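You operate a simulated robot arm through the tools that you are given. There is no shell and no other tool.

You run a simulated two-armed robot. Do the job below in one go: nothing can be reset, and whatever is moved stays where it is left.

JOB
Set the last sieve on the stack and shake the mixed beads apart.
Fine: tip in all the beads from the clear mug and put the steel lid on before rocking; put the mug back.

The check looks at the end state, three seconds after you hand in, the way a careful person would. Anything else that was tipped, shoved, dropped, spilled or broken makes it a failure. A push-on lid holds only when it is set on centred and level and pressed home; a screw cap is set on level and turned clockwise until tight.

ROBOT AND FRAMES
Two 7-joint arms with two-finger parallel grippers on one trunk that stands fixed in place. Base frame: the origin is at the foot of the trunk, x ahead of it, y to its left, z up. Lengths are in m, angles in degrees, forces in N, time in s.
The left shoulder is at [0.156, 0.171, 1.118], the right one opposite. With the tool pointing down near the work surface each hand reaches from about 0.48 to 0.96 m from the base axis, measured 20 degrees to its own side. Payload 4.4 kg a hand.
Tool frame (each hand has its own): the origin (TCP) lies between the finger pads and is the grasp point; the fingertips stand 0.023 m ahead of it; z points along the fingers, y is the line along which they close. The gripper opens to 0.094 m. The fingers are 0.038 m wide and 0.01 m thick; the gripper's body (0.054 by 0.096 m) begins 0.039 m behind the TCP.
Orientation is that of the tool frame in the base frame, as a unit quaternion [x, y, z, w]. With the fingers straight down and closing along the base's y, the tool's x points along the base's -x, its y along +y and its z along -z.

CONTROLS
- The arms move only by the tool step_arm. It takes "left_series", "right_series" or both (then of equal length, played together; a hand with none holds still); each is a list of rows, each a list of 6 numbers: the shift along the tool's x, y, z in m, then the turn, a rotation vector about the tool's x, y, z in degrees. In form: [[x, y, z, ax, ay, az], ...]. A call has 1 to 20 rows; each row shifts and turns the commanded pose from where the row before left it, along the tool's axes as they then stand. "left_fingers" and "right_fingers" are, for a hand that has rows, the gripper command, from -1 (shut) to 1 (fully open), values between in proportion, set as the call begins (left out, the last holds). Each row takes 0.2 s and may step no farther than 0.05 m and 8.6 degrees from the row before; otherwise, or with a gripper value out of range, the whole call is refused. A pose out of reach is approached as far as the arm can. The call stops where the force on the tool passes 40 N (or 10 N more than at its start, if that is more) or the arm is blocked; 0.2 s more then pass. Each finger travels about 0.072 m/s and halts on what it meets, pressing with about 30 N; the grip force reading is that of the motor and also rises with nothing between the fingers. The clock runs only during rows and for 0.2 s after the last one: add rows that do not move to give the fingers time. The reply holds the time, the measured pose of the TCP, the force on the tool along the base axes, the opening and the grip force, in the units named above and with some noise, with the torque about the TCP (base axes, N m) and any sound that the robot's microphone picked up.
- Cameras (640 x 400 px; columns grow to the right, rows downward): "scene" is now at [0.2851, 0.0079, 1.3002]; the picture's right is [0.11, -0.99, 0.00], its down [-0.11, -0.01, -0.99] and it looks along [0.99, 0.10, -0.11] (base axes); focal length 214 px, centre (320, 200). "left" rides on the left gripper at [0.087, -0.016, -0.074] in its tool frame; the picture's right is [0.18, 0.98, 0.00], its down [-0.58, 0.11, -0.81] and it looks along [-0.79, 0.15, 0.59] (tool axes); focal length 243 px, centre (320, 200). "right" rides on the right gripper at [0.086, 0.016, -0.075] in its tool frame; the picture's right is [-0.18, 0.98, 0.00], its down [-0.58, -0.11, -0.81] and it looks along [-0.79, -0.15, 0.59] (tool axes); focal length 243 px, centre (320, 200). There is no depth. A picture from a camera that has moved, and an enlarged one, comes with that camera's place and axes in the base frame and with its lens.
- grab_frame(camera): a new picture of that camera. It takes no simulated time.
- raise_lower(by): slides the trunk up (or, below 0, down) by that many m; the arms and the scene camera ride with it, the base frame stays. It gives what a move gives, with no picture.
- pan_tilt(pan, tilt): turns the head with the scene camera to pan (to the left, within 80 degrees either way) and tilt (down, from -29 to 69), counted from straight ahead of the robot. It gives what a move gives.
- enlarge(camera, box): a new picture of the part [left, top, right, bottom] of that camera's present view, enlarged. It takes no simulated time.
- sign_off(): hands the job in; it is judged then, once.

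Places have to be worked out from the pictures, the camera data and where the tool is seen. Open the grippers and draw the arms clear of the work before you hand the job in, unless the task says otherwise.

The tools are called after "Call:" by a JSON object that holds its "api" and its "payload". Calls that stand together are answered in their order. step_arm: Moves the arms, as the interface text tells. Its arguments: {"type":"object","properties":{"left_series":{"type":"array"},"left_fingers":{"type":"number"},"right_series":{"type":"array"},"right_fingers":{"type":"number"}},"required":[]} The other tools are called the same way: raise_lower (by) slides the trunk up or down; pan_tilt (pan, tilt) turns the head that bears the scene camera; grab_frame (camera) takes a picture; enlarge (camera, box) takes an enlarged picture of a part of a camera's view; sign_off () hands the job in.

At the start:

```text
clock: 0.0
left_eef_pos: [0.5293, 0.3225, 1.3347]
left_orientation: [-0.001, 1.0, -0.001, 0.0]
left_contact_force: [0.0, -0.2, -0.2]
left_ft_torque: [0.01, 0.01, -0.03]
left_grip_width: 0.0942
left_gripper_force: 0.0
right_eef_pos: [0.4429, -0.1231, 1.2883]
right_orientation: [-0.001, 1.0, -0.001, 0.0]
right_contact_force: [-0.1, -0.3, 0.1]
right_ft_torque: [0.0, -0.03, -0.02]
right_grip_width: 0.0941
right_gripper_force: 0.1
trunk travel left (down, up): [-0.134, 0.254]
head pan, tilt: [6.0, 6.3]
```

scene: 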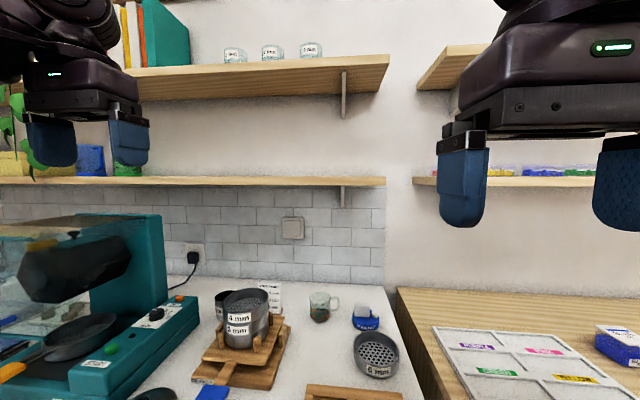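
right: 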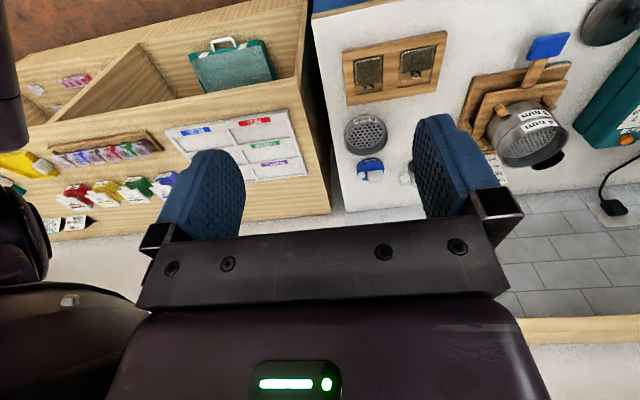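
left: 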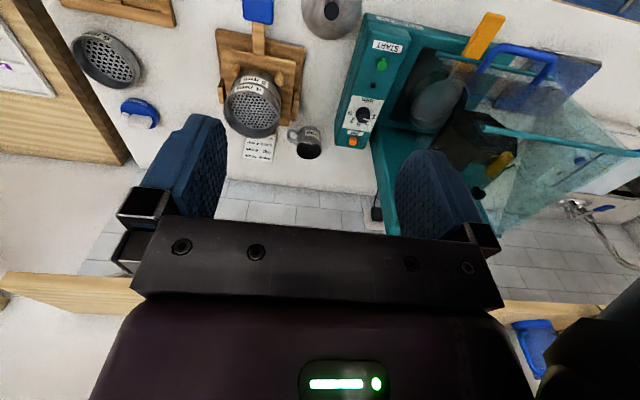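

The scene shows a rocker base with a sieve stack (4 mm, 3 mm), a loose sieve (6 mm?), a clear mug, and a dark lid. I look down with the head and enlarge to find the details.

Call:
{"api": "pan_tilt", "payload": {"pan": 6, "tilt": 40}}

Call:
{"api": "grab_frame", "payload": {"camera": "scene"}}

Call:
{"api": "enlarge", "payload": {"camera": "scene", "box": [180, 100, 420, 250]}}

Call:
{"api": "enlarge", "payload": {"camera": "scene", "box": [180, 230, 420, 380]}}

```text
clock: 1.0
left_eef_pos: [0.5273, 0.321, 1.3357]
left_orientation: [-0.001, 1.0, -0.002, 0.0]
left_contact_force: [-0.4, -0.4, 0.1]
left_ft_torque: [-0.01, -0.01, 0.03]
left_grip_width: 0.094
left_gripper_force: 0.2
right_eef_pos: [0.4436, -0.1238, 1.2885]
right_orientation: [-0.001, 1.0, 0.0, 0.001]
right_contact_force: [-1.1, 0.6, 0.2]
right_ft_torque: [0.02, 0.02, 0.04]
right_grip_width: 0.0941
right_gripper_force: 0.0
trunk travel left (down, up): [-0.134, 0.254]
head pan, tilt: [6.0, 40.0]
```

```text
taken
camera scene: at [0.278, 0.0071, 1.2466], right [0.1, -0.99, 0.0], down [-0.64, -0.07, -0.77], along [0.76, 0.08, -0.64], focal length 214 px, centre (320, 200)
```

scene: 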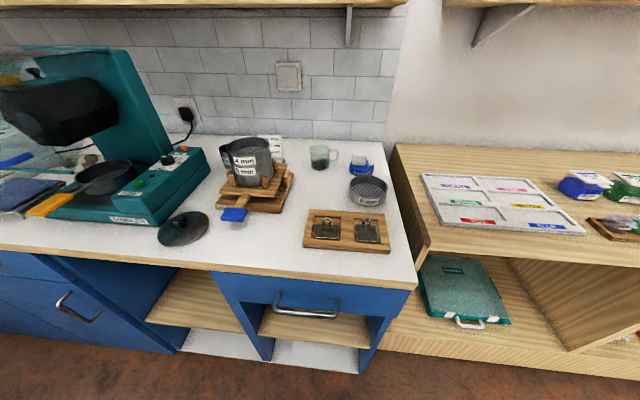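

```text
2.67 times, centred on (300, 175) of scene
camera zoom: at [0.278, 0.0071, 1.2466], right [0.1, -0.99, 0.0], down [-0.64, -0.07, -0.77], along [0.76, 0.08, -0.64], focal length 572 px, centre (373, 267)
```

zoom: 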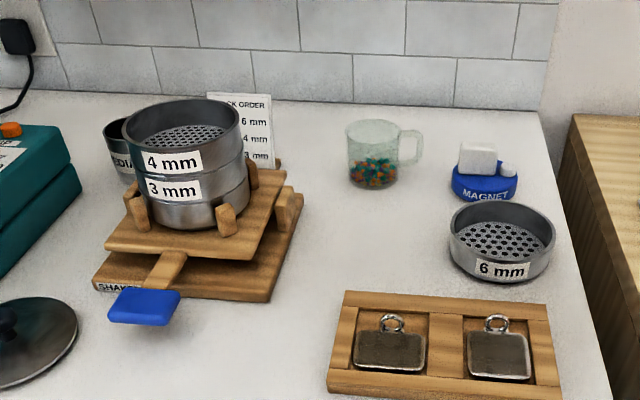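

```text
2.67 times, centred on (300, 305) of scene
camera zoom: at [0.278, 0.0071, 1.2466], right [0.1, -0.99, 0.0], down [-0.64, -0.07, -0.77], along [0.76, 0.08, -0.64], focal length 572 px, centre (373, -80)
```

zoom: 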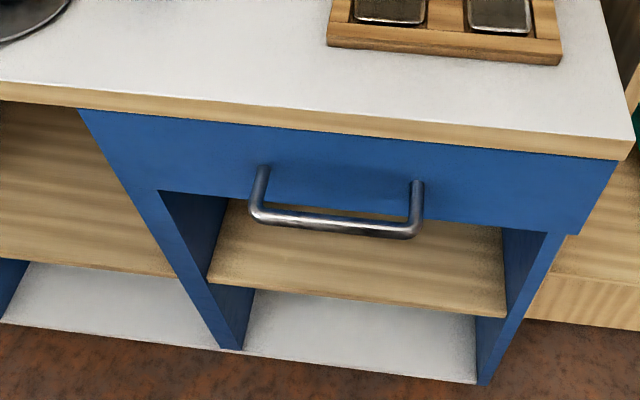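

I look closer at the stack, lid, card and other nearby things.

Call:
{"api": "enlarge", "payload": {"camera": "scene", "box": [210, 120, 306, 180]}}

Call:
{"api": "enlarge", "payload": {"camera": "scene", "box": [204, 165, 300, 225]}}

Call:
{"api": "enlarge", "payload": {"camera": "scene", "box": [130, 190, 242, 260]}}

Call:
{"api": "enlarge", "payload": {"camera": "scene", "box": [296, 135, 408, 205]}}

Call:
{"api": "enlarge", "payload": {"camera": "scene", "box": [0, 20, 224, 250]}}

```text
6.67 times, centred on (258, 150) of scene
camera zoom: at [0.278, 0.0071, 1.2466], right [0.1, -0.99, 0.0], down [-0.64, -0.07, -0.77], along [0.76, 0.08, -0.64], focal length 1430 px, centre (733, 533)
```

zoom: 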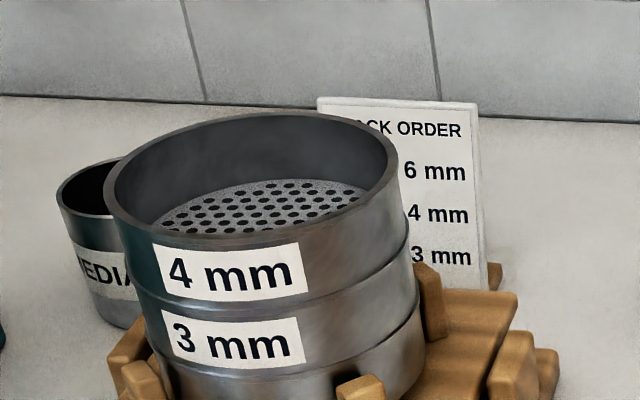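

```text
6.67 times, centred on (252, 195) of scene
camera zoom: at [0.278, 0.0071, 1.2466], right [0.1, -0.99, 0.0], down [-0.64, -0.07, -0.77], along [0.76, 0.08, -0.64], focal length 1430 px, centre (773, 233)
```

zoom: 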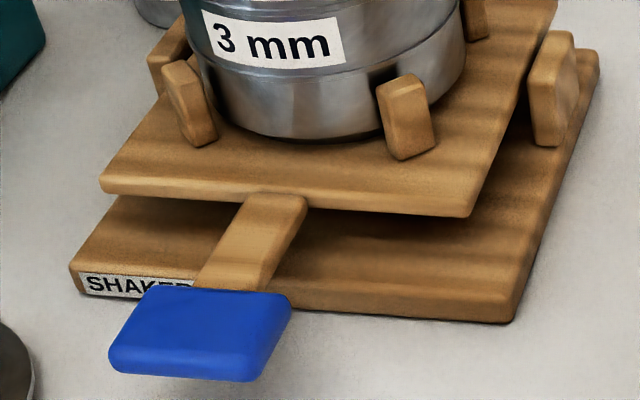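

```text
5.71 times, centred on (186, 225) of scene
camera zoom: at [0.278, 0.0071, 1.2466], right [0.1, -0.99, 0.0], down [-0.64, -0.07, -0.77], along [0.76, 0.08, -0.64], focal length 1226 px, centre (1086, 57)
```

zoom: 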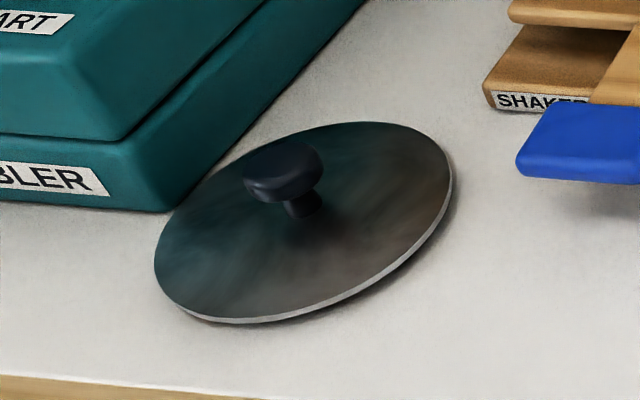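

```text
5.71 times, centred on (352, 170) of scene
camera zoom: at [0.278, 0.0071, 1.2466], right [0.1, -0.99, 0.0], down [-0.64, -0.07, -0.77], along [0.76, 0.08, -0.64], focal length 1226 px, centre (137, 371)
```

zoom: 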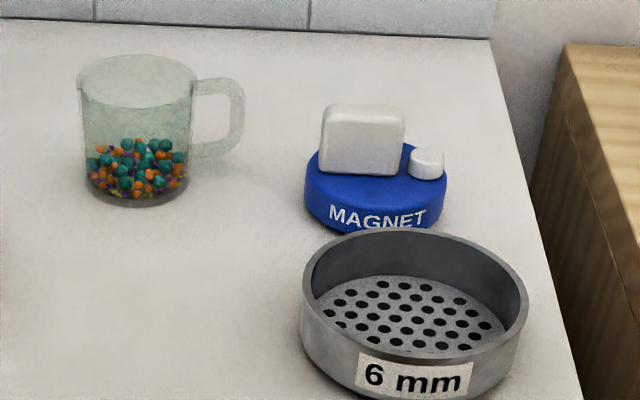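

```text
1.74 times, centred on (112, 135) of scene
camera zoom: at [0.278, 0.0071, 1.2466], right [0.1, -0.99, 0.0], down [-0.64, -0.07, -0.77], along [0.76, 0.08, -0.64], focal length 373 px, centre (682, 313)
```

zoom: 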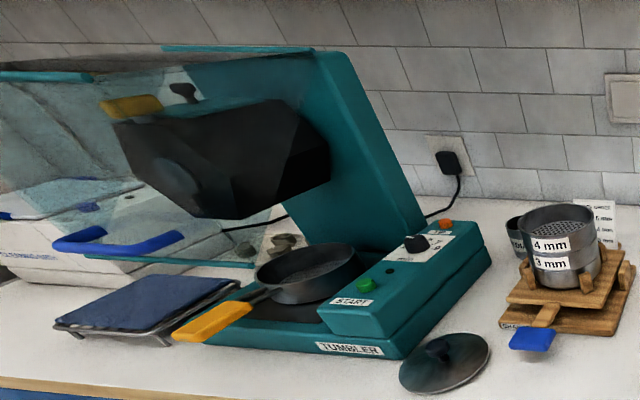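

The stack order card says 6 mm on top, then 4, then 3 mm. I study the shaker from both hand cameras to understand its rocking axis and refine positions.

Call:
{"api": "enlarge", "payload": {"camera": "left", "box": [180, 0, 340, 170]}}

Call:
{"api": "enlarge", "payload": {"camera": "right", "box": [430, 20, 600, 190]}}

Call:
{"api": "enlarge", "payload": {"camera": "right", "box": [300, 20, 500, 200]}}

Call:
{"api": "enlarge", "payload": {"camera": "left", "box": [40, 0, 200, 170]}}

```text
2.35 times, centred on (260, 85) of left
camera zoom: at [0.4418, 0.3062, 1.4091], right [-0.19, 0.98, 0.0], down [0.58, 0.11, 0.81], along [0.79, 0.15, -0.59], focal length 571 px, centre (461, 471)
```

zoom: 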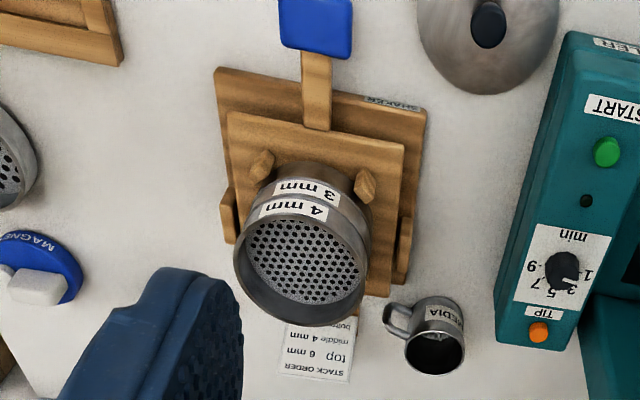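

```text
2.35 times, centred on (515, 105) of right
camera zoom: at [0.3569, -0.1069, 1.3631], right [0.18, 0.98, 0.0], down [0.58, -0.11, 0.81], along [0.79, -0.15, -0.59], focal length 571 px, centre (-139, 424)
```

zoom: 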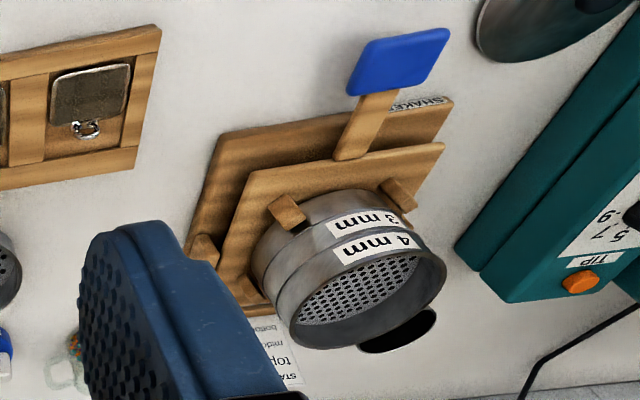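

```text
2.22 times, centred on (400, 110) of right
camera zoom: at [0.3569, -0.1069, 1.3631], right [0.18, 0.98, 0.0], down [0.58, -0.11, 0.81], along [0.79, -0.15, -0.59], focal length 539 px, centre (142, 400)
```

zoom: 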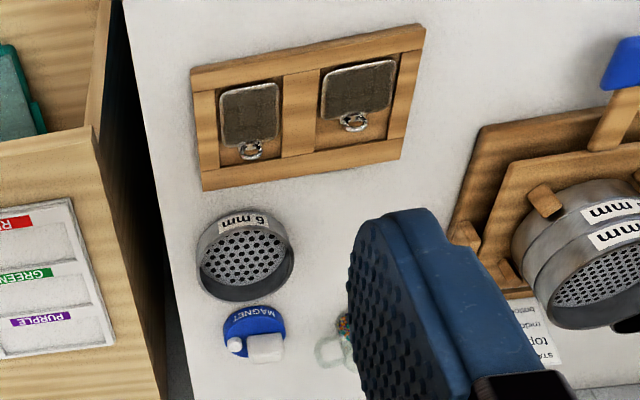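

```text
2.35 times, centred on (120, 85) of left
camera zoom: at [0.4418, 0.3062, 1.4091], right [-0.19, 0.98, 0.0], down [0.58, 0.11, 0.81], along [0.79, 0.15, -0.59], focal length 571 px, centre (791, 471)
```

zoom: 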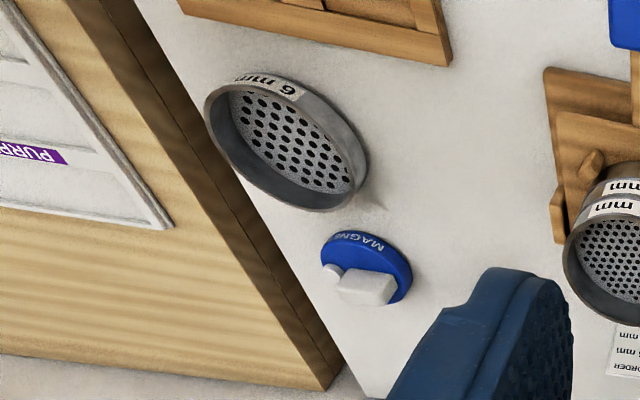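

The shaker deck pivots on blocks at its left and right, so the blue handle works up and down. I bring both hands nearer (still well above everything) to measure sieve, mug and stack.

Call:
{"api": "step_arm", "payload": {"right_series": [[-0.026, 0.01, 0.032, 0, 0, 0], [-0.026, 0.01, 0.032, 0, 0, 0], [-0.026, 0.01, 0.032, 0, 0, 0], [-0.026, 0.01, 0.032, 0, 0, 0], [-0.026, 0.01, 0.032, 0, 0, 0], [-0.026, 0.01, 0.032, 0, 0, 0]], "left_series": [[-0.0055, -0.0133, 0.0217, 0, 0, 0], [-0.0055, -0.0133, 0.0217, 0, 0, 0], [-0.0055, -0.0133, 0.0217, 0, 0, 0], [-0.0055, -0.0133, 0.0217, 0, 0, 0], [-0.0055, -0.0133, 0.0217, 0, 0, 0], [-0.0055, -0.0133, 0.0217, 0, 0, 0]]}}

Call:
{"api": "grab_frame", "payload": {"camera": "right"}}

Call:
{"api": "grab_frame", "payload": {"camera": "left"}}

Call:
{"api": "grab_frame", "payload": {"camera": "scene"}}

```text
clock: 2.4
left_eef_pos: [0.5644, 0.2416, 1.203]
left_orientation: [0.0, 1.0, 0.0, -0.001]
left_contact_force: [1.0, -0.1, -0.8]
left_ft_torque: [0.01, 0.0, 0.0]
left_grip_width: 0.0943
left_gripper_force: 0.0
right_eef_pos: [0.5998, -0.0634, 1.0938]
right_orientation: [-0.002, 1.0, 0.0, -0.002]
right_contact_force: [0.6, 0.0, 0.8]
right_ft_torque: [-0.03, 0.05, 0.04]
right_grip_width: 0.0939
right_gripper_force: 0.0
trunk travel left (down, up): [-0.134, 0.254]
head pan, tilt: [6.0, 40.0]
```

```text
taken
camera right: at [0.5149, -0.046, 1.1683], right [0.18, 0.98, 0.0], down [0.58, -0.11, 0.8], along [0.79, -0.15, -0.59], focal length 243 px, centre (320, 200)
```

right: 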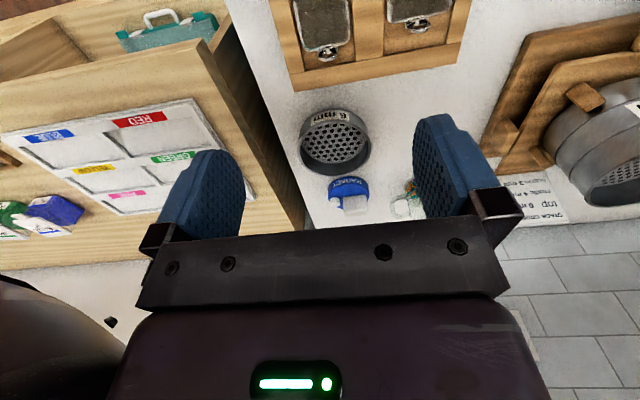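

```text
taken
camera left: at [0.4773, 0.2266, 1.2768], right [-0.19, 0.98, 0.0], down [0.58, 0.11, 0.8], along [0.79, 0.15, -0.59], focal length 243 px, centre (320, 200)
```

left: 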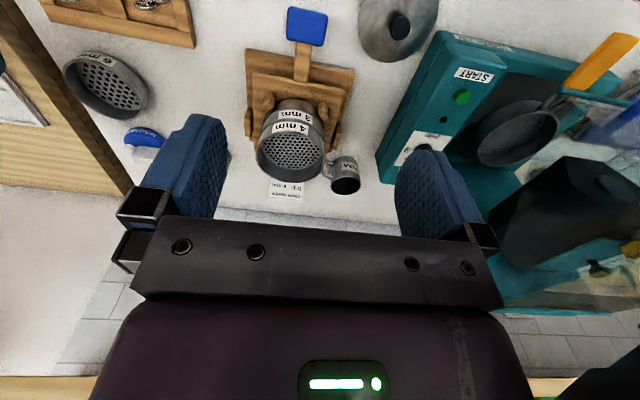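

```text
taken
camera scene: at [0.2798, 0.0072, 1.2457], right [0.1, -0.99, 0.0], down [-0.64, -0.07, -0.77], along [0.76, 0.08, -0.64], focal length 214 px, centre (320, 200)
```

scene: 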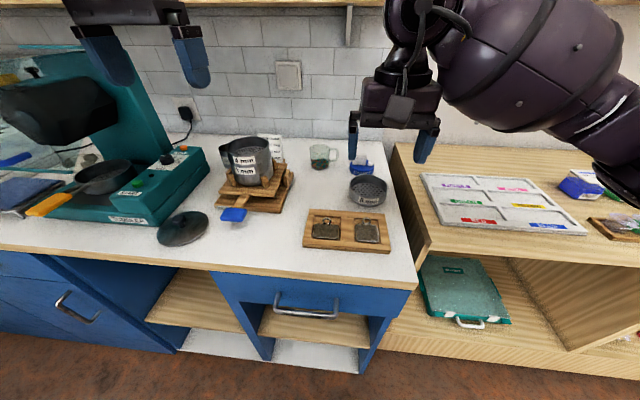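

I zoom into these closer pictures to triangulate the sieve, mug and stack.

Call:
{"api": "enlarge", "payload": {"camera": "right", "box": [280, 90, 440, 230]}}

Call:
{"api": "enlarge", "payload": {"camera": "left", "box": [230, 60, 370, 200]}}

Call:
{"api": "enlarge", "payload": {"camera": "left", "box": [40, 20, 220, 180]}}

Call:
{"api": "enlarge", "payload": {"camera": "right", "box": [470, 20, 640, 230]}}

Call:
{"api": "enlarge", "payload": {"camera": "scene", "box": [296, 135, 408, 205]}}

Call:
{"api": "enlarge", "payload": {"camera": "scene", "box": [200, 125, 312, 225]}}

```text
2.86 times, centred on (360, 160) of right
camera zoom: at [0.5149, -0.046, 1.1683], right [0.18, 0.98, 0.0], down [0.58, -0.11, 0.8], along [0.79, -0.15, -0.59], focal length 693 px, centre (206, 314)
```

zoom: 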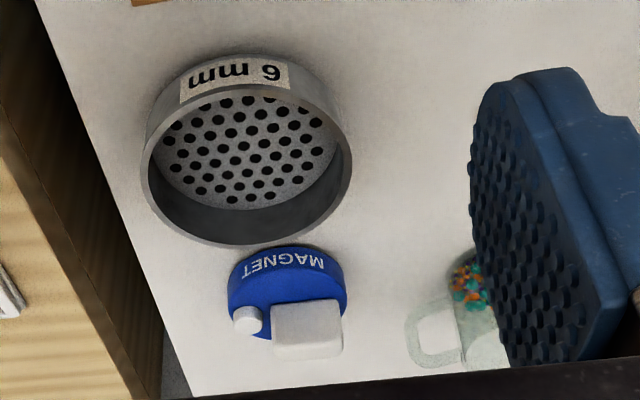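

```text
2.86 times, centred on (300, 130) of left
camera zoom: at [0.4773, 0.2266, 1.2768], right [-0.19, 0.98, 0.0], down [0.58, 0.11, 0.8], along [0.79, 0.15, -0.59], focal length 693 px, centre (377, 400)
```

zoom: 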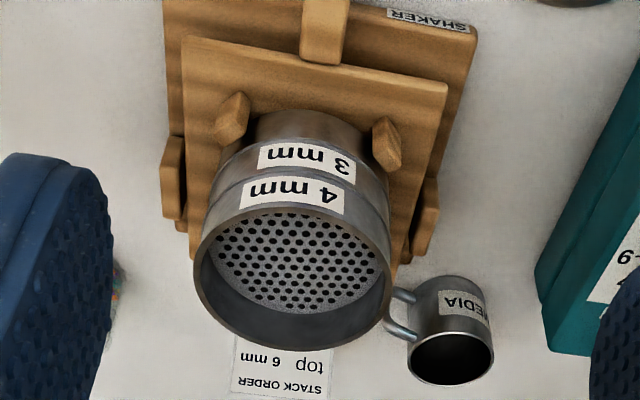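

```text
2.50 times, centred on (130, 100) of left
camera zoom: at [0.4773, 0.2266, 1.2768], right [-0.19, 0.98, 0.0], down [0.58, 0.11, 0.8], along [0.79, 0.15, -0.59], focal length 606 px, centre (795, 450)
```

zoom: 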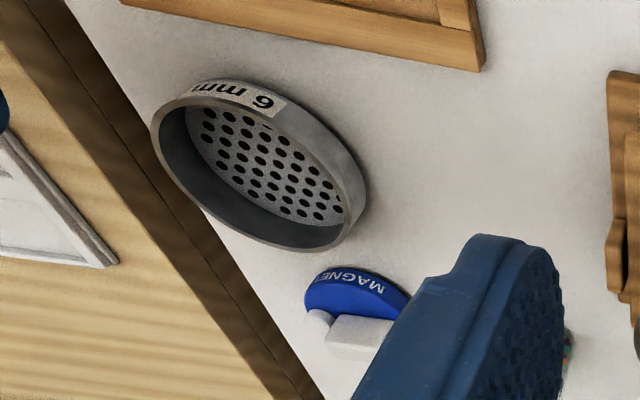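

```text
1.90 times, centred on (555, 125) of right
camera zoom: at [0.5149, -0.046, 1.1683], right [0.18, 0.98, 0.0], down [0.58, -0.11, 0.8], along [0.79, -0.15, -0.59], focal length 462 px, centre (-128, 343)
```

zoom: 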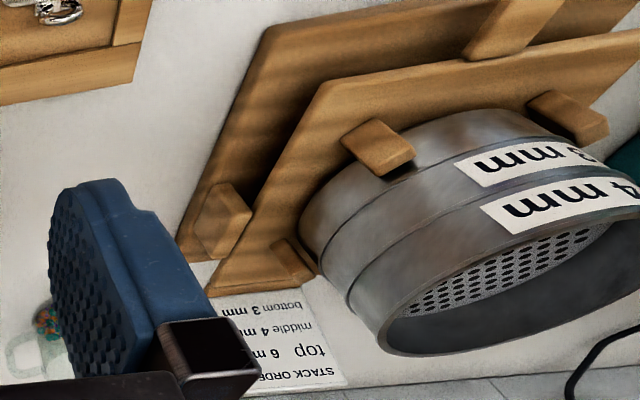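

```text
5.71 times, centred on (352, 170) of scene
camera zoom: at [0.2798, 0.0072, 1.2457], right [0.1, -0.99, 0.0], down [-0.64, -0.07, -0.77], along [0.76, 0.08, -0.64], focal length 1226 px, centre (137, 371)
```

zoom: 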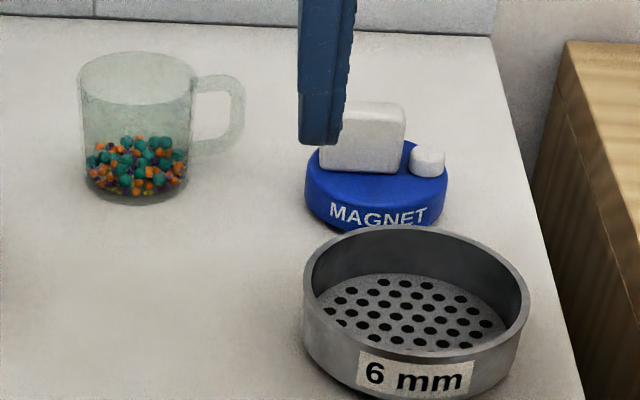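

```text
4.00 times, centred on (256, 175) of scene
camera zoom: at [0.2798, 0.0072, 1.2457], right [0.1, -0.99, 0.0], down [-0.64, -0.07, -0.77], along [0.76, 0.08, -0.64], focal length 858 px, centre (576, 300)
```

zoom: 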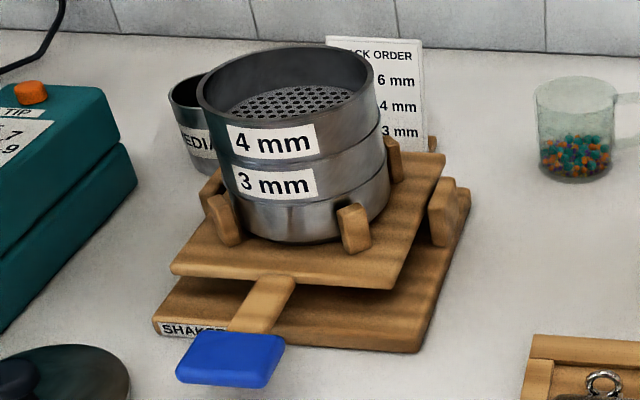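

Triangulating: loose sieve rim centre ≈ (0.735, -0.068, 0.92), Ø≈0.10; stack rim centre ≈ (0.733, 0.229, 1.014); mug ≈ (0.865, 0.069). I bring the right hand above the sieve's right wall with a part-open gripper and look again.

Call:
{"api": "step_arm", "payload": {"right_series": [[-0.034, -0.0135, 0.0235, 0, 0, 0], [-0.034, -0.0135, 0.0235, 0, 0, 0], [-0.034, -0.0135, 0.0235, 0, 0, 0], [-0.034, -0.0135, 0.0235, 0, 0, 0], [0, 0, 0, 0, 0, 0]], "right_fingers": 0.0}}

Call:
{"api": "grab_frame", "payload": {"camera": "right"}}

Call:
{"api": "grab_frame", "payload": {"camera": "scene"}}

Call:
{"api": "enlarge", "payload": {"camera": "scene", "box": [296, 135, 424, 215]}}

```text
clock: 3.6
left_eef_pos: [0.5606, 0.2412, 1.2064]
left_orientation: [-0.001, 1.0, -0.001, 0.001]
left_contact_force: [-0.2, -0.2, -0.4]
left_ft_torque: [-0.01, -0.02, 0.02]
left_grip_width: 0.0943
left_gripper_force: 0.1
right_eef_pos: [0.7351, -0.1152, 1.0029]
right_orientation: [-0.001, 1.0, 0.0, 0.0]
right_contact_force: [0.0, 0.3, 0.0]
right_ft_torque: [-0.03, 0.03, 0.02]
right_grip_width: 0.0473
right_gripper_force: 0.0
trunk travel left (down, up): [-0.134, 0.254]
head pan, tilt: [6.0, 40.0]
```

```text
taken
camera right: at [0.6483, -0.0999, 1.0766], right [0.18, 0.98, 0.0], down [0.58, -0.11, 0.81], along [0.79, -0.15, -0.59], focal length 243 px, centre (320, 200)
```

right: 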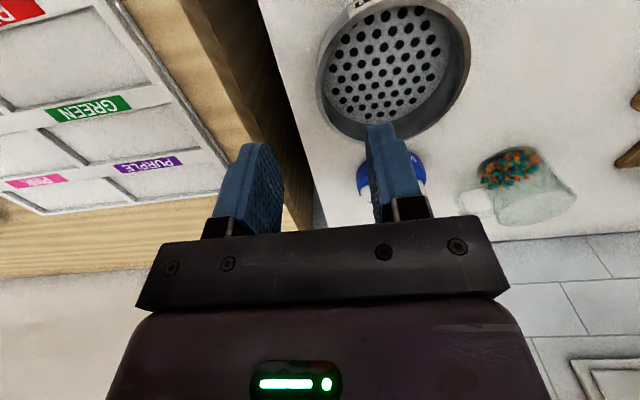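

```text
taken
camera scene: at [0.2773, 0.0071, 1.2469], right [0.1, -0.99, 0.0], down [-0.64, -0.07, -0.77], along [0.76, 0.08, -0.64], focal length 214 px, centre (320, 200)
```

scene: 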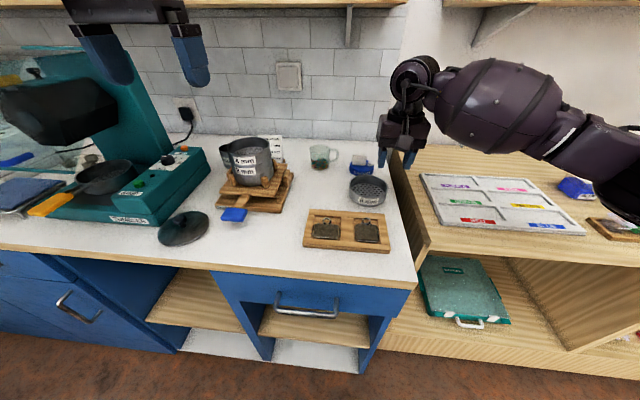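

```text
5.00 times, centred on (360, 175) of scene
camera zoom: at [0.2773, 0.0071, 1.2469], right [0.1, -0.99, 0.0], down [-0.64, -0.07, -0.77], along [0.76, 0.08, -0.64], focal length 1072 px, centre (120, 325)
```

zoom: 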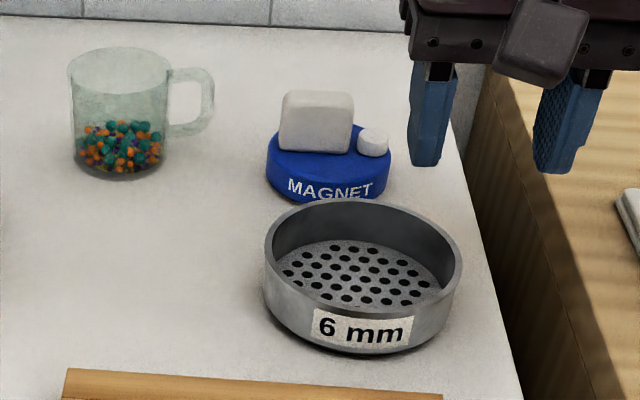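

The fingers are above the right wall region. I zoom on the sieve in the hand view to fix its centre and wall line more precisely.

Call:
{"api": "enlarge", "payload": {"camera": "right", "box": [290, 0, 490, 150]}}

Call:
{"api": "enlarge", "payload": {"camera": "right", "box": [440, 120, 600, 240]}}

```text
2.67 times, centred on (390, 75) of right
camera zoom: at [0.6483, -0.0999, 1.0766], right [0.18, 0.98, 0.0], down [0.58, -0.11, 0.81], along [0.79, -0.15, -0.59], focal length 647 px, centre (133, 533)
```

zoom: 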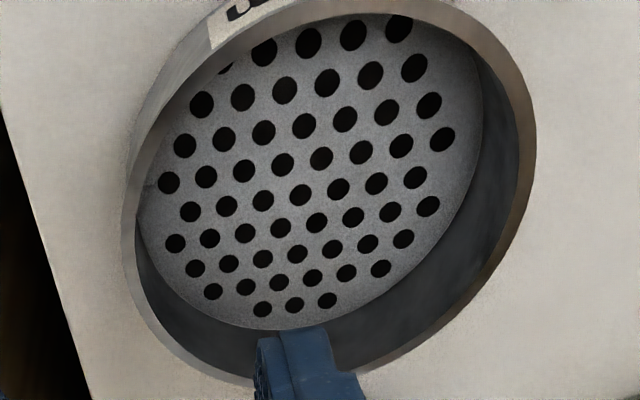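

```text
3.33 times, centred on (520, 180) of right
camera zoom: at [0.6483, -0.0999, 1.0766], right [0.18, 0.98, 0.0], down [0.58, -0.11, 0.81], along [0.79, -0.15, -0.59], focal length 809 px, centre (-347, 267)
```

zoom: 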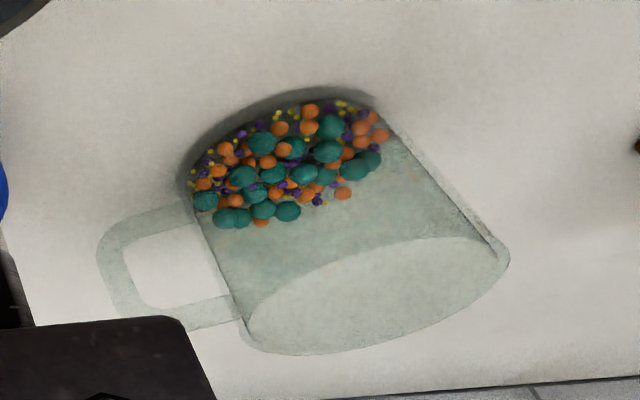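

Mug base gives counter z≈0.88, so the sieve rim is ≈0.912 and its centre ≈(0.744, -0.070). Before lowering, I check the height of the wooden cabinet next to the outer finger.

Call:
{"api": "enlarge", "payload": {"camera": "scene", "box": [370, 120, 450, 260]}}

Call:
{"api": "enlarge", "payload": {"camera": "right", "box": [150, 0, 350, 240]}}

```text
2.86 times, centred on (410, 190) of scene
camera zoom: at [0.2773, 0.0071, 1.2469], right [0.1, -0.99, 0.0], down [-0.64, -0.07, -0.77], along [0.76, 0.08, -0.64], focal length 613 px, centre (63, 229)
```

zoom: 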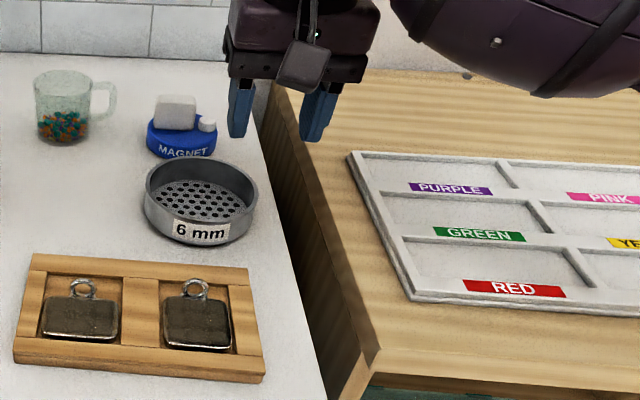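

```text
1.67 times, centred on (250, 120) of right
camera zoom: at [0.6483, -0.0999, 1.0766], right [0.18, 0.98, 0.0], down [0.58, -0.11, 0.81], along [0.79, -0.15, -0.59], focal length 404 px, centre (437, 333)
```

zoom: 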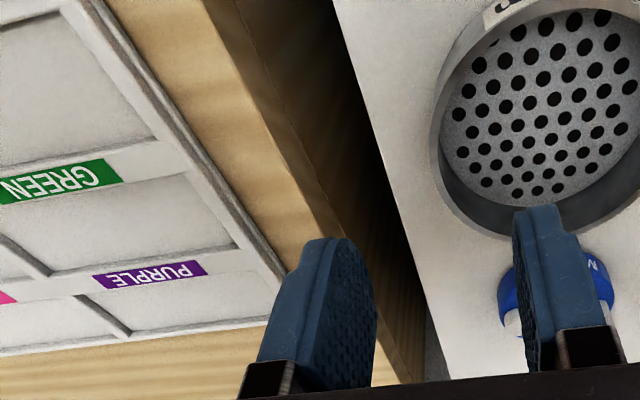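

The cabinet lies beyond y≈-0.19, clear of the outer finger. I align to x≈0.744, y≈-0.119 and descend so the fingers straddle the wall.

Call:
{"api": "step_arm", "payload": {"right_series": [[-0.009, -0.004, 0.01, 0, 0, 0], [0, 0, 0.025, 0, 0, 0], [0, 0, 0.025, 0, 0, 0], [0, 0, 0.012, 0, 0, 0], [0, 0, 0, 0, 0, 0]]}}

Call:
{"api": "grab_frame", "payload": {"camera": "right"}}

Call:
{"api": "enlarge", "payload": {"camera": "scene", "box": [320, 140, 432, 220]}}

```text
clock: 4.8
left_eef_pos: [0.5605, 0.2422, 1.2052]
left_orientation: [0.0, 1.0, -0.001, 0.001]
left_contact_force: [0.2, 0.5, 0.6]
left_ft_torque: [-0.02, -0.02, 0.0]
left_grip_width: 0.0942
left_gripper_force: 0.1
right_eef_pos: [0.7436, -0.1213, 0.9318]
right_orientation: [-0.001, 1.0, 0.0, 0.0]
right_contact_force: [-0.2, 0.3, -0.2]
right_ft_torque: [-0.01, 0.02, 0.01]
right_grip_width: 0.047
right_gripper_force: 0.1
trunk travel left (down, up): [-0.134, 0.254]
head pan, tilt: [6.0, 40.0]
```

```text
taken
camera right: at [0.6577, -0.1043, 1.0046], right [0.18, 0.98, 0.0], down [0.58, -0.11, 0.81], along [0.79, -0.15, -0.59], focal length 243 px, centre (320, 200)
```

right: 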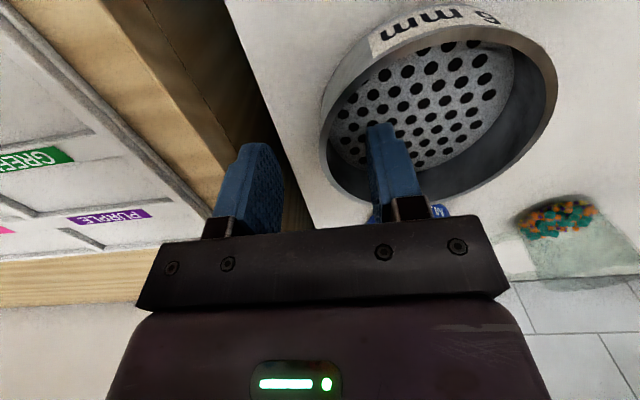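

```text
5.00 times, centred on (376, 180) of scene
camera zoom: at [0.2778, 0.0071, 1.2466], right [0.1, -0.99, 0.0], down [-0.64, -0.07, -0.77], along [0.76, 0.08, -0.64], focal length 1072 px, centre (40, 300)
```

zoom: 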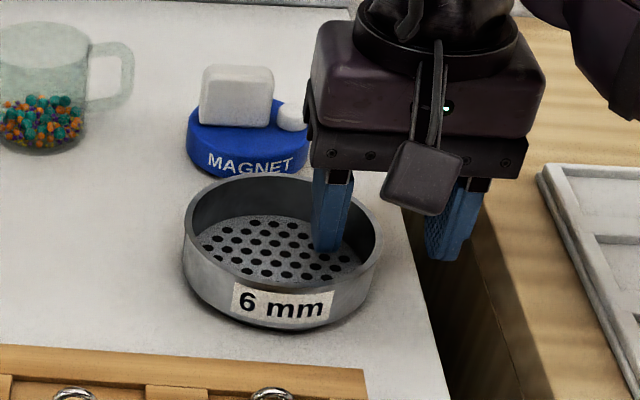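

The inner finger is inside the sieve, the outer one clear. I shift 2.5 mm left, go down 14 mm more and close on the wall.

Call:
{"api": "step_arm", "payload": {"right_series": [[0, 0.0025, 0.007, 0, 0, 0], [0, 0, 0.007, 0, 0, 0], [0, 0, 0, 0, 0, 0]]}}

Call:
{"api": "step_arm", "payload": {"right_series": [[0, 0, 0, 0, 0, 0], [0, 0, 0, 0, 0, 0], [0, 0, 0, 0, 0, 0], [0, 0, 0, 0, 0, 0]], "right_fingers": -1}}

Call:
{"api": "grab_frame", "payload": {"camera": "right"}}

Call:
{"api": "enlarge", "payload": {"camera": "scene", "box": [320, 140, 432, 220]}}

```text
clock: 5.6
left_eef_pos: [0.5625, 0.2411, 1.2056]
left_orientation: [-0.002, 1.0, -0.001, 0.0]
left_contact_force: [0.2, -0.1, -0.4]
left_ft_torque: [0.01, 0.01, -0.01]
left_grip_width: 0.0938
left_gripper_force: 0.1
right_eef_pos: [0.7427, -0.1187, 0.9178]
right_orientation: [-0.001, 1.0, 0.0, -0.001]
right_contact_force: [0.6, 0.0, -0.1]
right_ft_torque: [0.02, 0.0, -0.01]
right_grip_width: 0.047
right_gripper_force: 0.1
trunk travel left (down, up): [-0.134, 0.254]
head pan, tilt: [6.0, 40.0]
```

```text
clock: 6.6
left_eef_pos: [0.5621, 0.2415, 1.2053]
left_orientation: [-0.001, 1.0, -0.001, 0.0]
left_contact_force: [-0.3, -0.5, 0.1]
left_ft_torque: [0.02, 0.0, 0.0]
left_grip_width: 0.0943
left_gripper_force: 0.1
right_eef_pos: [0.7425, -0.1182, 0.9173]
right_orientation: [0.001, 1.0, 0.0, -0.001]
right_contact_force: [-0.7, 0.1, 0.0]
right_ft_torque: [-0.05, 0.01, -0.02]
right_grip_width: 0.0085
right_gripper_force: 29.5
trunk travel left (down, up): [-0.134, 0.254]
head pan, tilt: [6.0, 40.0]
```

```text
taken
camera right: at [0.6579, -0.102, 0.9907], right [0.18, 0.98, 0.0], down [0.58, -0.11, 0.81], along [0.79, -0.15, -0.59], focal length 243 px, centre (320, 200)
```

right: 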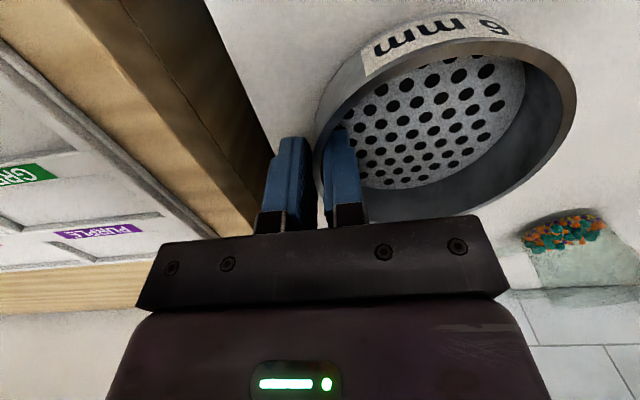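

```text
5.00 times, centred on (376, 180) of scene
camera zoom: at [0.278, 0.0071, 1.2465], right [0.1, -0.99, 0.0], down [-0.64, -0.07, -0.77], along [0.76, 0.08, -0.64], focal length 1072 px, centre (40, 300)
```

zoom: 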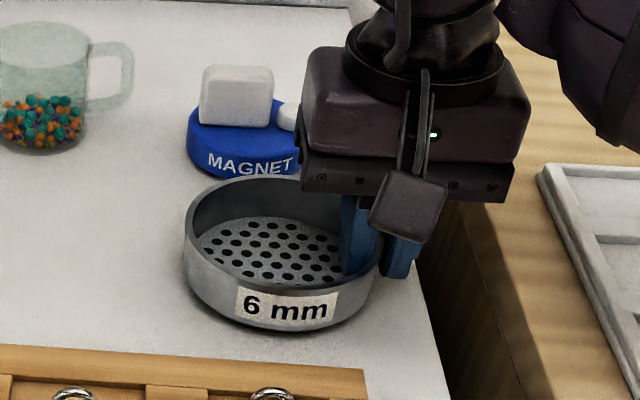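

The wall is held (8.5 mm, 29.5 N). I lift the sieve straight up while the left hand backs off leftward to make room but still see the stack.

Call:
{"api": "step_arm", "payload": {"right_series": [[0, 0, -0.02, 0, 0, 0], [0, 0, -0.035, 0, 0, 0], [0, 0, -0.04, 0, 0, 0], [0, 0, -0.04, 0, 0, 0], [0, 0, -0.04, 0, 0, 0], [0, 0, 0, 0, 0, 0]], "left_series": [[0, 0.025, -0.01, 0, 0, 0], [0, 0.025, -0.01, 0, 0, 0], [0, 0.025, -0.01, 0, 0, 0], [0, 0.025, -0.01, 0, 0, 0], [0, 0.02, -0.01, 0, 0, 0], [0, 0, 0, 0, 0, 0]]}}

Call:
{"api": "grab_frame", "payload": {"camera": "right"}}

Call:
{"api": "grab_frame", "payload": {"camera": "scene"}}

Call:
{"api": "grab_frame", "payload": {"camera": "left"}}

```text
clock: 8.0
left_eef_pos: [0.5627, 0.3618, 1.2544]
left_orientation: [-0.001, 1.0, -0.002, -0.001]
left_contact_force: [0.7, -0.9, -0.6]
left_ft_torque: [-0.01, 0.02, -0.01]
left_grip_width: 0.0938
left_gripper_force: 0.1
right_eef_pos: [0.7431, -0.1183, 1.0907]
right_orientation: [0.001, 1.0, 0.0, -0.001]
right_contact_force: [1.6, -1.6, -1.6]
right_ft_torque: [-0.04, 0.05, 0.03]
right_grip_width: 0.0085
right_gripper_force: 30.3
trunk travel left (down, up): [-0.134, 0.254]
head pan, tilt: [6.0, 40.0]
```

```text
taken
camera right: at [0.6586, -0.1017, 1.1655], right [0.18, 0.98, 0.0], down [0.58, -0.11, 0.8], along [0.79, -0.15, -0.59], focal length 243 px, centre (320, 200)
```

right: 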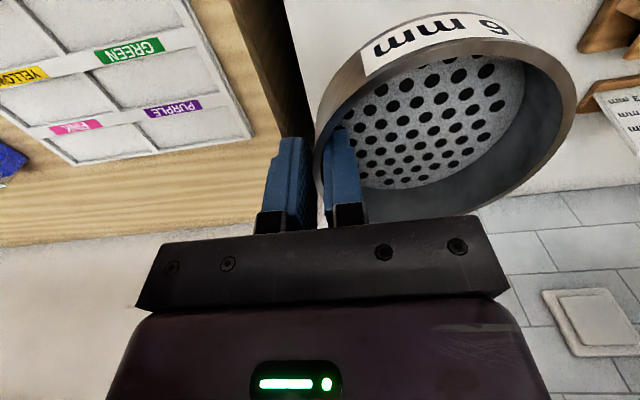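

```text
taken
camera scene: at [0.2792, 0.0071, 1.2459], right [0.1, -0.99, 0.0], down [-0.64, -0.07, -0.77], along [0.76, 0.08, -0.64], focal length 214 px, centre (320, 200)
```

scene: 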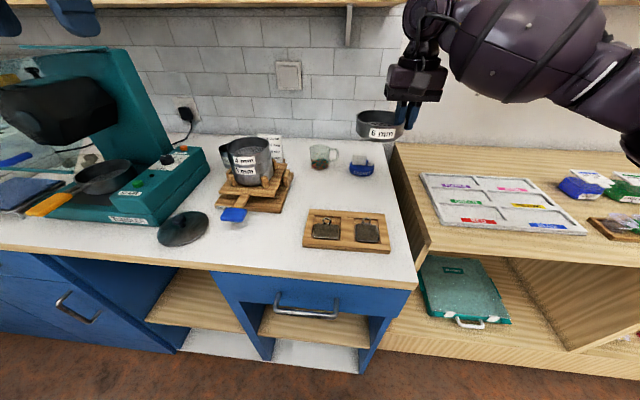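

```text
taken
camera left: at [0.4759, 0.3465, 1.3279], right [-0.19, 0.98, 0.0], down [0.58, 0.11, 0.81], along [0.79, 0.15, -0.59], focal length 243 px, centre (320, 200)
```

left: 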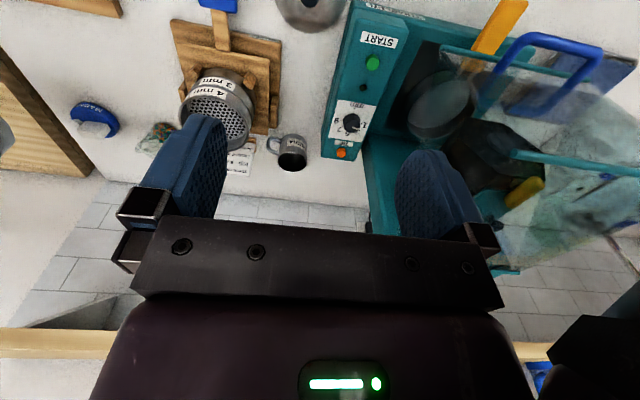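

The sieve hangs level in the grip. I carry it left at z≈1.09 to a point above the stack, then compare views.

Call:
{"api": "step_arm", "payload": {"right_series": [[0.0012, 0.03, 0, 0, 0, 0], [0.0012, 0.04, 0, 0, 0, 0], [0.0012, 0.04, 0, 0, 0, 0], [0.0012, 0.04, 0, 0, 0, 0], [0.0012, 0.04, 0, 0, 0, 0], [0.0012, 0.04, 0, 0, 0, 0], [0.0012, 0.04, 0, 0, 0, 0], [0.0012, 0.03, 0, 0, 0, 0], [0, 0, 0, 0, 0, 0]]}}

Call:
{"api": "grab_frame", "payload": {"camera": "right"}}

Call:
{"api": "enlarge", "payload": {"camera": "scene", "box": [190, 100, 318, 220]}}

Call:
{"api": "enlarge", "payload": {"camera": "left", "box": [150, 0, 310, 180]}}

```text
clock: 10.0
left_eef_pos: [0.5612, 0.361, 1.2552]
left_orientation: [-0.002, 1.0, 0.0, 0.0]
left_contact_force: [-0.7, 0.0, 0.5]
left_ft_torque: [0.0, -0.02, 0.0]
left_grip_width: 0.0941
left_gripper_force: 0.0
right_eef_pos: [0.7342, 0.1829, 1.0911]
right_orientation: [-0.002, 1.0, 0.0, 0.0]
right_contact_force: [0.3, 0.4, -0.6]
right_ft_torque: [-0.05, 0.01, -0.02]
right_grip_width: 0.0085
right_gripper_force: 30.0
trunk travel left (down, up): [-0.134, 0.254]
head pan, tilt: [6.0, 40.0]
```

```text
taken
camera right: at [0.6482, 0.1985, 1.1654], right [0.18, 0.98, 0.0], down [0.58, -0.11, 0.81], along [0.79, -0.15, -0.59], focal length 243 px, centre (320, 200)
```

right: 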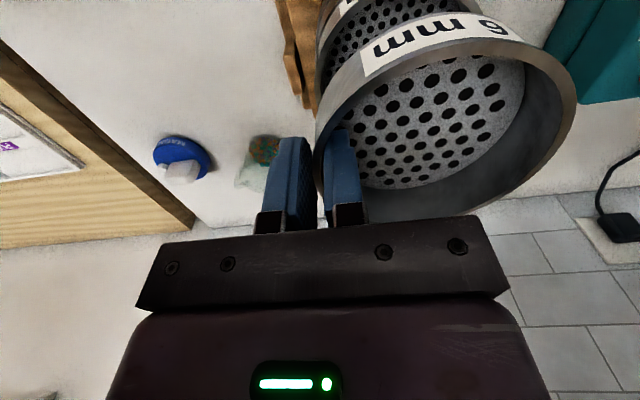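

```text
3.33 times, centred on (254, 160) of scene
camera zoom: at [0.2782, 0.0069, 1.2464], right [0.1, -0.99, 0.0], down [-0.64, -0.07, -0.77], along [0.76, 0.08, -0.64], focal length 715 px, centre (540, 333)
```

zoom: 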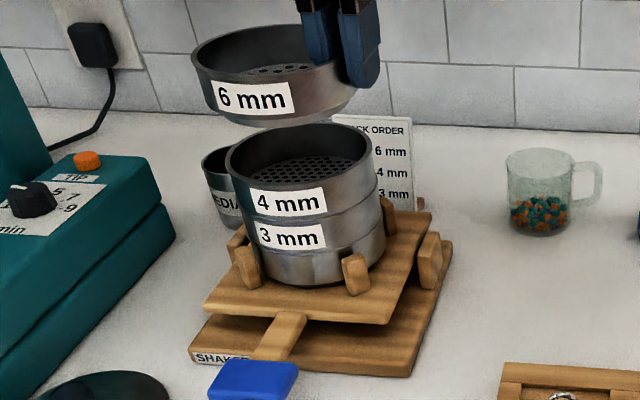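

```text
2.22 times, centred on (230, 90) of left
camera zoom: at [0.4746, 0.3461, 1.3289], right [-0.19, 0.98, 0.0], down [0.58, 0.11, 0.81], along [0.79, 0.15, -0.59], focal length 539 px, centre (520, 444)
```

zoom: 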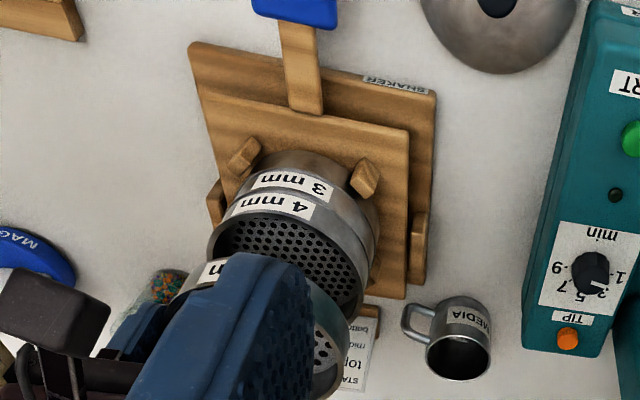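

Predictions from my numbers match the pictures (held rim and stack rim both within a couple of mm). I lower to leave a gap of roughly 8 mm and check alignment closely.

Call:
{"api": "step_arm", "payload": {"right_series": [[0, 0, 0.01, 0, 0, 0], [0, 0, 0.01, 0, 0, 0], [0, 0, 0.01, 0, 0, 0], [0, 0, 0, 0, 0, 0]]}}

Call:
{"api": "enlarge", "payload": {"camera": "scene", "box": [210, 105, 306, 175]}}

Call:
{"api": "enlarge", "payload": {"camera": "left", "box": [170, 50, 270, 150]}}

Call:
{"api": "enlarge", "payload": {"camera": "right", "box": [260, 0, 600, 220]}}

```text
clock: 11.0
left_eef_pos: [0.561, 0.3612, 1.2557]
left_orientation: [0.0, 1.0, -0.001, 0.0]
left_contact_force: [0.6, 0.2, -0.1]
left_ft_torque: [0.0, 0.0, 0.03]
left_grip_width: 0.094
left_gripper_force: 0.1
right_eef_pos: [0.7338, 0.1812, 1.0606]
right_orientation: [0.0, 1.0, 0.0, -0.001]
right_contact_force: [0.5, -0.1, 0.4]
right_ft_torque: [-0.02, 0.0, -0.01]
right_grip_width: 0.0083
right_gripper_force: 29.8
trunk travel left (down, up): [-0.134, 0.254]
head pan, tilt: [6.0, 40.0]
```

```text
5.71 times, centred on (258, 140) of scene
camera zoom: at [0.2778, 0.0071, 1.2466], right [0.1, -0.99, 0.0], down [-0.64, -0.07, -0.77], along [0.76, 0.08, -0.64], focal length 1226 px, centre (674, 543)
```

zoom: 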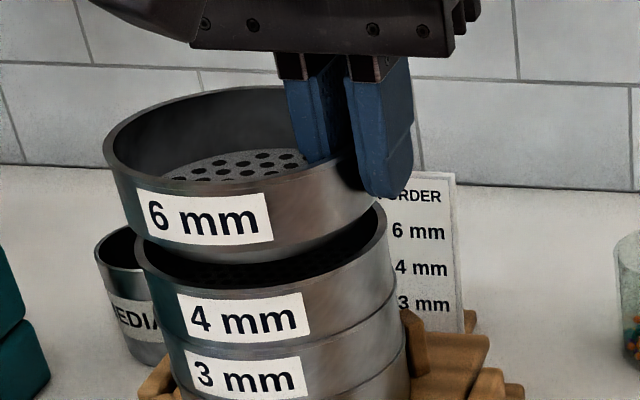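

```text
4.00 times, centred on (220, 100) of left
camera zoom: at [0.4742, 0.3462, 1.3292], right [-0.19, 0.98, 0.0], down [0.58, 0.11, 0.81], along [0.79, 0.15, -0.59], focal length 970 px, centre (720, 600)
```

zoom: 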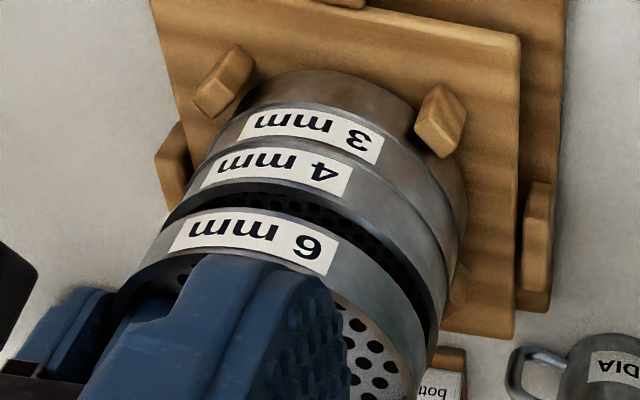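

```text
1.82 times, centred on (430, 110) of right
camera zoom: at [0.6481, 0.1978, 1.1356], right [0.18, 0.98, 0.0], down [0.58, -0.11, 0.81], along [0.79, -0.15, -0.59], focal length 441 px, centre (120, 364)
```

zoom: 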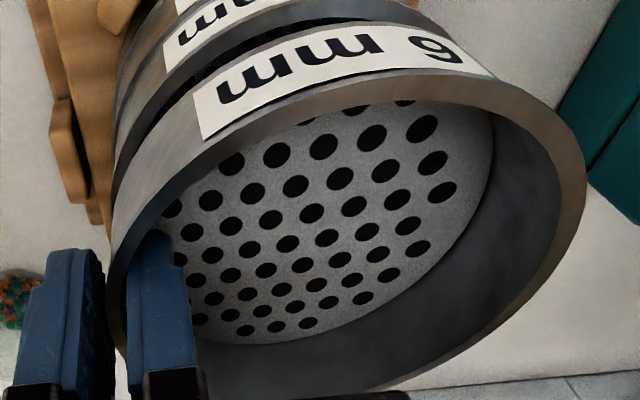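

The gap is about 8 mm and sideways alignment looks good. I zoom tighter on the gap in both views to check the fore-aft alignment.

Call:
{"api": "enlarge", "payload": {"camera": "left", "box": [190, 85, 240, 125]}}

Call:
{"api": "enlarge", "payload": {"camera": "scene", "box": [225, 125, 280, 165]}}

Call:
{"api": "enlarge", "payload": {"camera": "left", "box": [235, 95, 295, 155]}}

```text
10.00 times, centred on (215, 105) of left
camera zoom: at [0.4742, 0.3462, 1.3292], right [-0.19, 0.98, 0.0], down [0.58, 0.11, 0.81], along [0.79, 0.15, -0.59], focal length 2426 px, centre (1370, 1150)
```

zoom: 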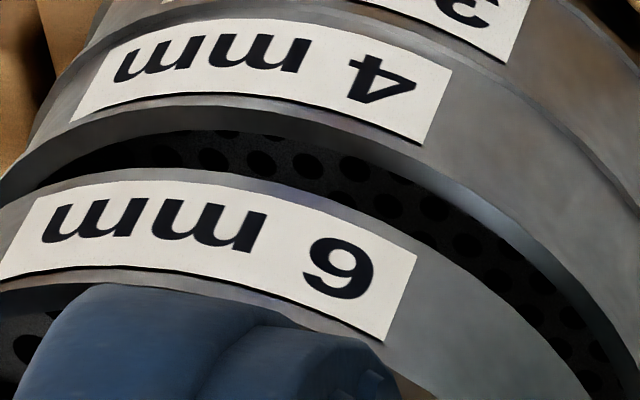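

```text
10.00 times, centred on (252, 145) of scene
camera zoom: at [0.2778, 0.0071, 1.2466], right [0.1, -0.99, 0.0], down [-0.64, -0.07, -0.77], along [0.76, 0.08, -0.64], focal length 2145 px, centre (995, 750)
```

zoom: 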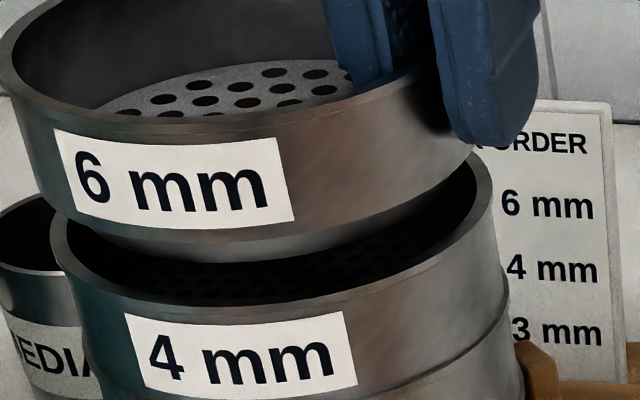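

```text
6.67 times, centred on (265, 125) of left
camera zoom: at [0.4742, 0.3462, 1.3292], right [-0.19, 0.98, 0.0], down [0.58, 0.11, 0.81], along [0.79, 0.15, -0.59], focal length 1618 px, centre (687, 700)
```

zoom: 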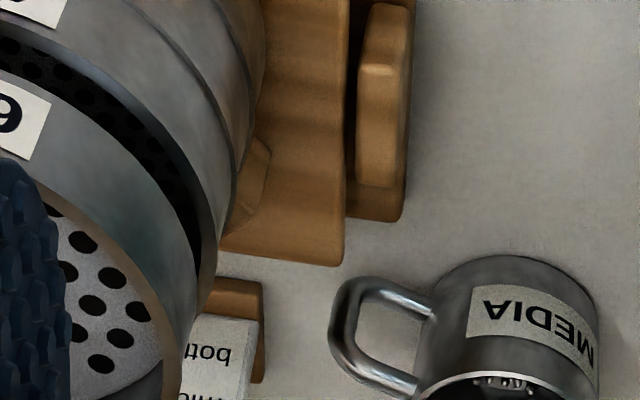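

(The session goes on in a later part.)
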